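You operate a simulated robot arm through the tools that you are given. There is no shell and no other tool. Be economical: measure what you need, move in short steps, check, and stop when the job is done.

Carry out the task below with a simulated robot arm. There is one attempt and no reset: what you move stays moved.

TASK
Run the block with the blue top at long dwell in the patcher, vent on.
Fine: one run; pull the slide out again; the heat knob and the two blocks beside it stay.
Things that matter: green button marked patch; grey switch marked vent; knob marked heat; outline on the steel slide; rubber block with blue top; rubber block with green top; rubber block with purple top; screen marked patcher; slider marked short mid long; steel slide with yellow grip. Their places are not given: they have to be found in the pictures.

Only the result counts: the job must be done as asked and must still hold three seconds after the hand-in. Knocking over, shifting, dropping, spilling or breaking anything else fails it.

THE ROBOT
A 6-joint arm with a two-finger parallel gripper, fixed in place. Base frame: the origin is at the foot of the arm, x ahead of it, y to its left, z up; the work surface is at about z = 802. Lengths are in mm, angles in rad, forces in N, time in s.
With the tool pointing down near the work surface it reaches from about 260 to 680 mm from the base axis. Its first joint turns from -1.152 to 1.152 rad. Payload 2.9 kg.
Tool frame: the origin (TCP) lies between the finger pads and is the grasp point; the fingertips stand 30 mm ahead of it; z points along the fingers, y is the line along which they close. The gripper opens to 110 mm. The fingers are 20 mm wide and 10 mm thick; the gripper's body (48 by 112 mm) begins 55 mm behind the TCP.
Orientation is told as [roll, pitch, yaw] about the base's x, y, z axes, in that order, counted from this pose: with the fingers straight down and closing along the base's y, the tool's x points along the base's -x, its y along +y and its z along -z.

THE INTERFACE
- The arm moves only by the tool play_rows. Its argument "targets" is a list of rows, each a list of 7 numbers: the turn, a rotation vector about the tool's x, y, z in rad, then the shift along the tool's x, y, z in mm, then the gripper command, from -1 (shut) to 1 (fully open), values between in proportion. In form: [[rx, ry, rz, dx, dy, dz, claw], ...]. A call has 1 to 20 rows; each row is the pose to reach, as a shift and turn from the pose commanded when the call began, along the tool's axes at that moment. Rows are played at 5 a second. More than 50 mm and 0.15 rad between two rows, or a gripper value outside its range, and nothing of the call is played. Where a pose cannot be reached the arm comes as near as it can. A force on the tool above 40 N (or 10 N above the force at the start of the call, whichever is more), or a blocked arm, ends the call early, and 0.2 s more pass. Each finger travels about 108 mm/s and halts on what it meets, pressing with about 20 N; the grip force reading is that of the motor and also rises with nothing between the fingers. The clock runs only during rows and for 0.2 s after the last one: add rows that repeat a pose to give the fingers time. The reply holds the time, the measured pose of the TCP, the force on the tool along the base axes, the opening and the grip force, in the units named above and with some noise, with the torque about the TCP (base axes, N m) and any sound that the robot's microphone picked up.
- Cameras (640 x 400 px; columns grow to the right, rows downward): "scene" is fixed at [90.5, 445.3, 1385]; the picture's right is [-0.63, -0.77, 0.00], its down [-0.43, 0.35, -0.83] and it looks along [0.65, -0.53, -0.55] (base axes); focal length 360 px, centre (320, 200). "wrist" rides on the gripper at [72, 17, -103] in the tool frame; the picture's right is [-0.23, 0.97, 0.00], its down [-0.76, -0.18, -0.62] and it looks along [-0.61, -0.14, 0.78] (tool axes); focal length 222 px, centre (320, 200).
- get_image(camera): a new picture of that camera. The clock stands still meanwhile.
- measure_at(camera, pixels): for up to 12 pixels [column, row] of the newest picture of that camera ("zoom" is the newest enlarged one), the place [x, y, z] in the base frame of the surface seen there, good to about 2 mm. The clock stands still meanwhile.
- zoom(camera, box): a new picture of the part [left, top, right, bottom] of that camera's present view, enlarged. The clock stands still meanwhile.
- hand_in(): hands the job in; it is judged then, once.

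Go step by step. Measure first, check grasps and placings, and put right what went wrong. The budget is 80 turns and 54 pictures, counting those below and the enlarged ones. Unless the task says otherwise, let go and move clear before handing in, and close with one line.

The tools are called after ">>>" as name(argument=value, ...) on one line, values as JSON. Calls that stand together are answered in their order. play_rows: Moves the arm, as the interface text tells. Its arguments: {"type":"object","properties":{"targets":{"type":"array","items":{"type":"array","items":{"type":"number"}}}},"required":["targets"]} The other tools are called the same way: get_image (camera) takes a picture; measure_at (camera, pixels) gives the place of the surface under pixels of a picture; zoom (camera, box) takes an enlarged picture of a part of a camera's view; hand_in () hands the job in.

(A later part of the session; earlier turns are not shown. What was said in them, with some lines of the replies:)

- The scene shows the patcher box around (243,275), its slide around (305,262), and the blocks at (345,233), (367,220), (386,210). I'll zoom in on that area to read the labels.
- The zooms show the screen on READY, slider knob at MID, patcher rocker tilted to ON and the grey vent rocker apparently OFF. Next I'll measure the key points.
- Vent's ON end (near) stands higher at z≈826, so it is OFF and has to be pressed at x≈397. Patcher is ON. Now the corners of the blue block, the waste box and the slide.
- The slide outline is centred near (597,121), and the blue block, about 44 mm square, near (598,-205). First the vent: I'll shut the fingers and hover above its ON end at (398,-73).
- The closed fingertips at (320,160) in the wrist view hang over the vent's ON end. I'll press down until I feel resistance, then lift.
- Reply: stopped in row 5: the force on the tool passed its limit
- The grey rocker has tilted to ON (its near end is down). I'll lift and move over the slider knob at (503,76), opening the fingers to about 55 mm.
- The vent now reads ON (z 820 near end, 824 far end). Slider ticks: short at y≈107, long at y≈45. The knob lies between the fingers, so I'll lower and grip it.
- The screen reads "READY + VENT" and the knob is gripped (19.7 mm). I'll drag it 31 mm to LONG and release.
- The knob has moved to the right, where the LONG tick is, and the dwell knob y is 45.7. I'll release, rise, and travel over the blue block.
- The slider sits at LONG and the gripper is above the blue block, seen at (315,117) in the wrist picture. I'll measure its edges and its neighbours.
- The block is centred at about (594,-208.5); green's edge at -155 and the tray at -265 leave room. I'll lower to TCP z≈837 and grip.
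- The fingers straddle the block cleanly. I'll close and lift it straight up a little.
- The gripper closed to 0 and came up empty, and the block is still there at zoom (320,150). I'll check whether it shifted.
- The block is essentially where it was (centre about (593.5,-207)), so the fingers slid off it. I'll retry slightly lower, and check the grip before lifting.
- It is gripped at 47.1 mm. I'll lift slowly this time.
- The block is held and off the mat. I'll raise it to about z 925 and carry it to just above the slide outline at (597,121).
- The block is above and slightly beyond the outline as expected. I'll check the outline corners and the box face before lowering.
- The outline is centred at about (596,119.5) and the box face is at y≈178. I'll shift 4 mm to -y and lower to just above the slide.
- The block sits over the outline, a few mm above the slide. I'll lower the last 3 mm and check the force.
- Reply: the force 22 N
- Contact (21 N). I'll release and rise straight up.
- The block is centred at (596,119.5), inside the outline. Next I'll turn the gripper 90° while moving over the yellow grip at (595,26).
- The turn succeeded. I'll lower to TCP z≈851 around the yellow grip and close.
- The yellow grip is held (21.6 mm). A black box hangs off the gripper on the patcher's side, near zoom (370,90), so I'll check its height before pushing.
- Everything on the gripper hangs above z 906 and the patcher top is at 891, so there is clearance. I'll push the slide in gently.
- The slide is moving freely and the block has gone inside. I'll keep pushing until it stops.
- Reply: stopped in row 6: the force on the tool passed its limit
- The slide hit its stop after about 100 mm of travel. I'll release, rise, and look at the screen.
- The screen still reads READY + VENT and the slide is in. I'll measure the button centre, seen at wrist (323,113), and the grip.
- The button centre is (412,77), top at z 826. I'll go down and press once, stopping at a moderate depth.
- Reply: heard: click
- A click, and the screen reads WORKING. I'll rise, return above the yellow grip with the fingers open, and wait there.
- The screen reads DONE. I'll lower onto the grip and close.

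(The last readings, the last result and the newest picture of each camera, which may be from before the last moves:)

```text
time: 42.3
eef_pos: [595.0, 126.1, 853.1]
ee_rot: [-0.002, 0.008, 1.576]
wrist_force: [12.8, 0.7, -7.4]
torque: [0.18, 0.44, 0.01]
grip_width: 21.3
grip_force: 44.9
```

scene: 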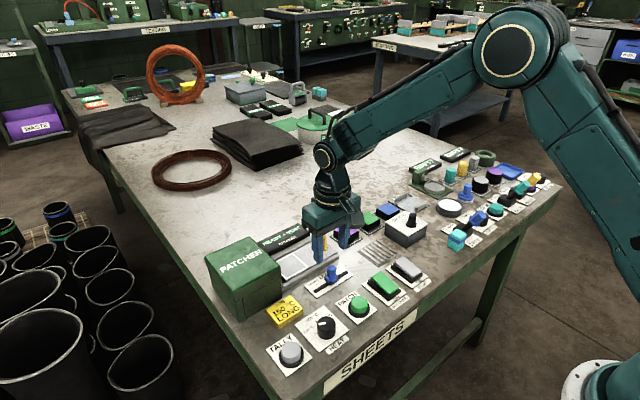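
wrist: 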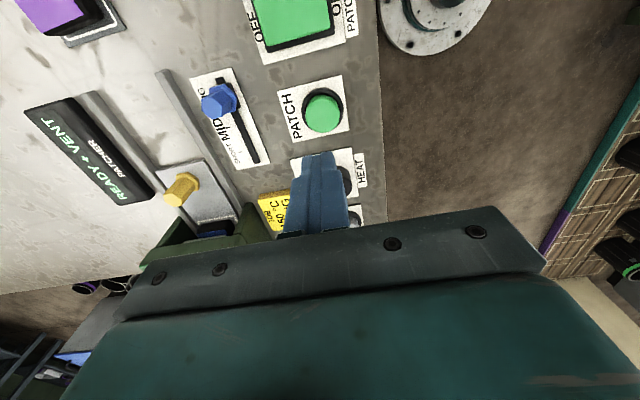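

The grip is held at 21.3 mm. I'll pull the slide out along -y by 100 mm, gently.

>>> play_rows(targets=[[0, 0, 0, 3, 0, 0, -1], [0, 0, 0, 8, 0, 0, -1], [0, 0, 0, 15, 0, 0, -1], [0, 0, 0, 23, 0, 0, -1], [0, 0, 0, 31, 0, 0, -1], [0, 0, 0, 39, 0, 0, -1], [0, 0, 0, 47, 0, 0, -1], [0, 0, 0, 55, 0, 0, -1], [0, 0, 0, 63, 0, 0, -1], [0, 0, 0, 71, 0, 0, -1], [0, 0, 0, 79, 0, 0, -1], [0, 0, 0, 86, 0, 0, -1], [0, 0, 0, 92, 0, 0, -1], [0, 0, 0, 97, 0, 0, -1], [0, 0, 0, 100, 0, 0, -1], [0, 0, 0, 100, 0, 0, -1]])

>>> zoom(camera="scene", box=[200, 190, 400, 315])

```text
time: 45.7
eef_pos: [595.3, 26.6, 851.3]
ee_rot: [0.001, 0.007, 1.575]
wrist_force: [10.7, 0.4, -26.7]
torque: [0.09, -0.87, -0.04]
grip_width: 21.8
grip_force: 44.9
```

```text
3.20 times, centred on (300, 252) of scene
```

zoom: 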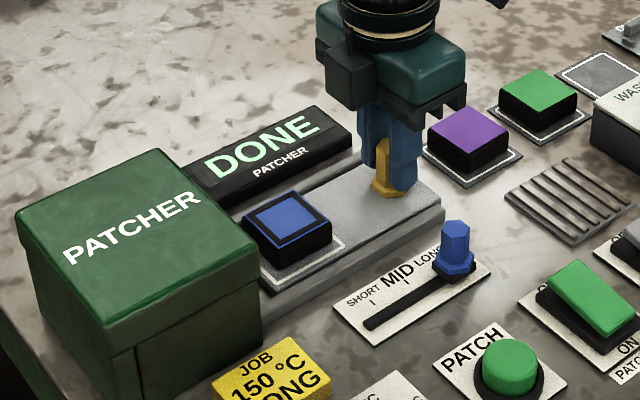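

The block came out patched, with DONE on the screen. I'll pull the last 1–2 mm to the stop, then release and rise clear.

>>> play_rows(targets=[[0, 0, 0, 1, 0, 0, -1], [0, 0, 0, 2, 0, 0, -1], [0, 0, 0, 2, 0, 0, -1], [0, 0, 0, 2, 0, 0, 0], [0, 0, 0, 2, 0, 0, 0], [0, 0, 0, 2, 0, 0, 0], [0, 0, 0, 2, 0, -35, 0], [0, 0, 0, 2, 0, -75, 0], [0, 0, 0, 2, 0, -120, 0], [0, 0, 0, 2, 0, -160, 0], [0, 0, 0, 2, 40, -160, 0], [0, 0, 0, 2, 80, -160, 0]])

>>> get_image(camera="scene")

>>> zoom(camera="scene", box=[240, 190, 440, 315])

```text
time: 48.3
eef_pos: [514.6, 26.6, 1013.0]
ee_rot: [0.0, 0.007, 1.575]
wrist_force: [0.5, 0.9, -0.1]
torque: [0.02, 0.03, 0.04]
grip_width: 55.0
grip_force: 0.0
```

```text
15 pictures are left
```

scene: 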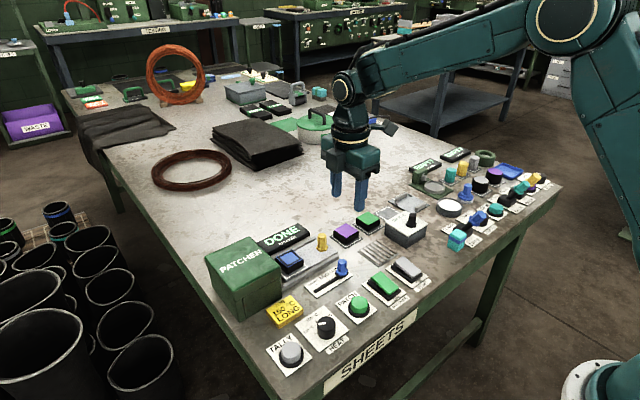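

```text
3.20 times, centred on (340, 252) of scene
```

zoom: 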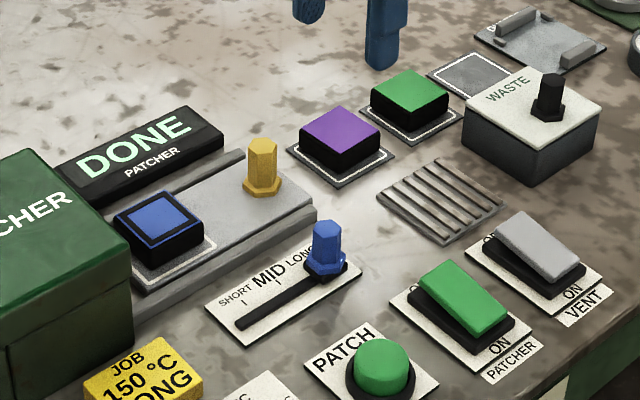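

The slide is out, the block is patched, the vent is ON and the slider is at LONG. One quick check of the slide's end position against its start.

>>> measure_at(camera="zoom", pixels=[[262, 142], [307, 208], [214, 242], [160, 215], [340, 125], [410, 90]])

```text
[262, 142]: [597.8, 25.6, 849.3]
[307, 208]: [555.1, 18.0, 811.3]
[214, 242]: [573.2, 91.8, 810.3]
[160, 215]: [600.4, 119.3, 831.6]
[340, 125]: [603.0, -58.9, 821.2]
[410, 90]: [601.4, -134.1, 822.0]
```

The grip is back at y≈25.6 and the outline edge at y≈91.8, so the slide is fully out and everything else is in place. I'm handing in.

>>> hand_in()

```text
The job is handed in.
```

The blue-topped block had one run in the patcher at long dwell with the vent on. The screen showed DONE, the slide is pulled back out with the block on it, and the heat knob and the other two blocks were left where they were.
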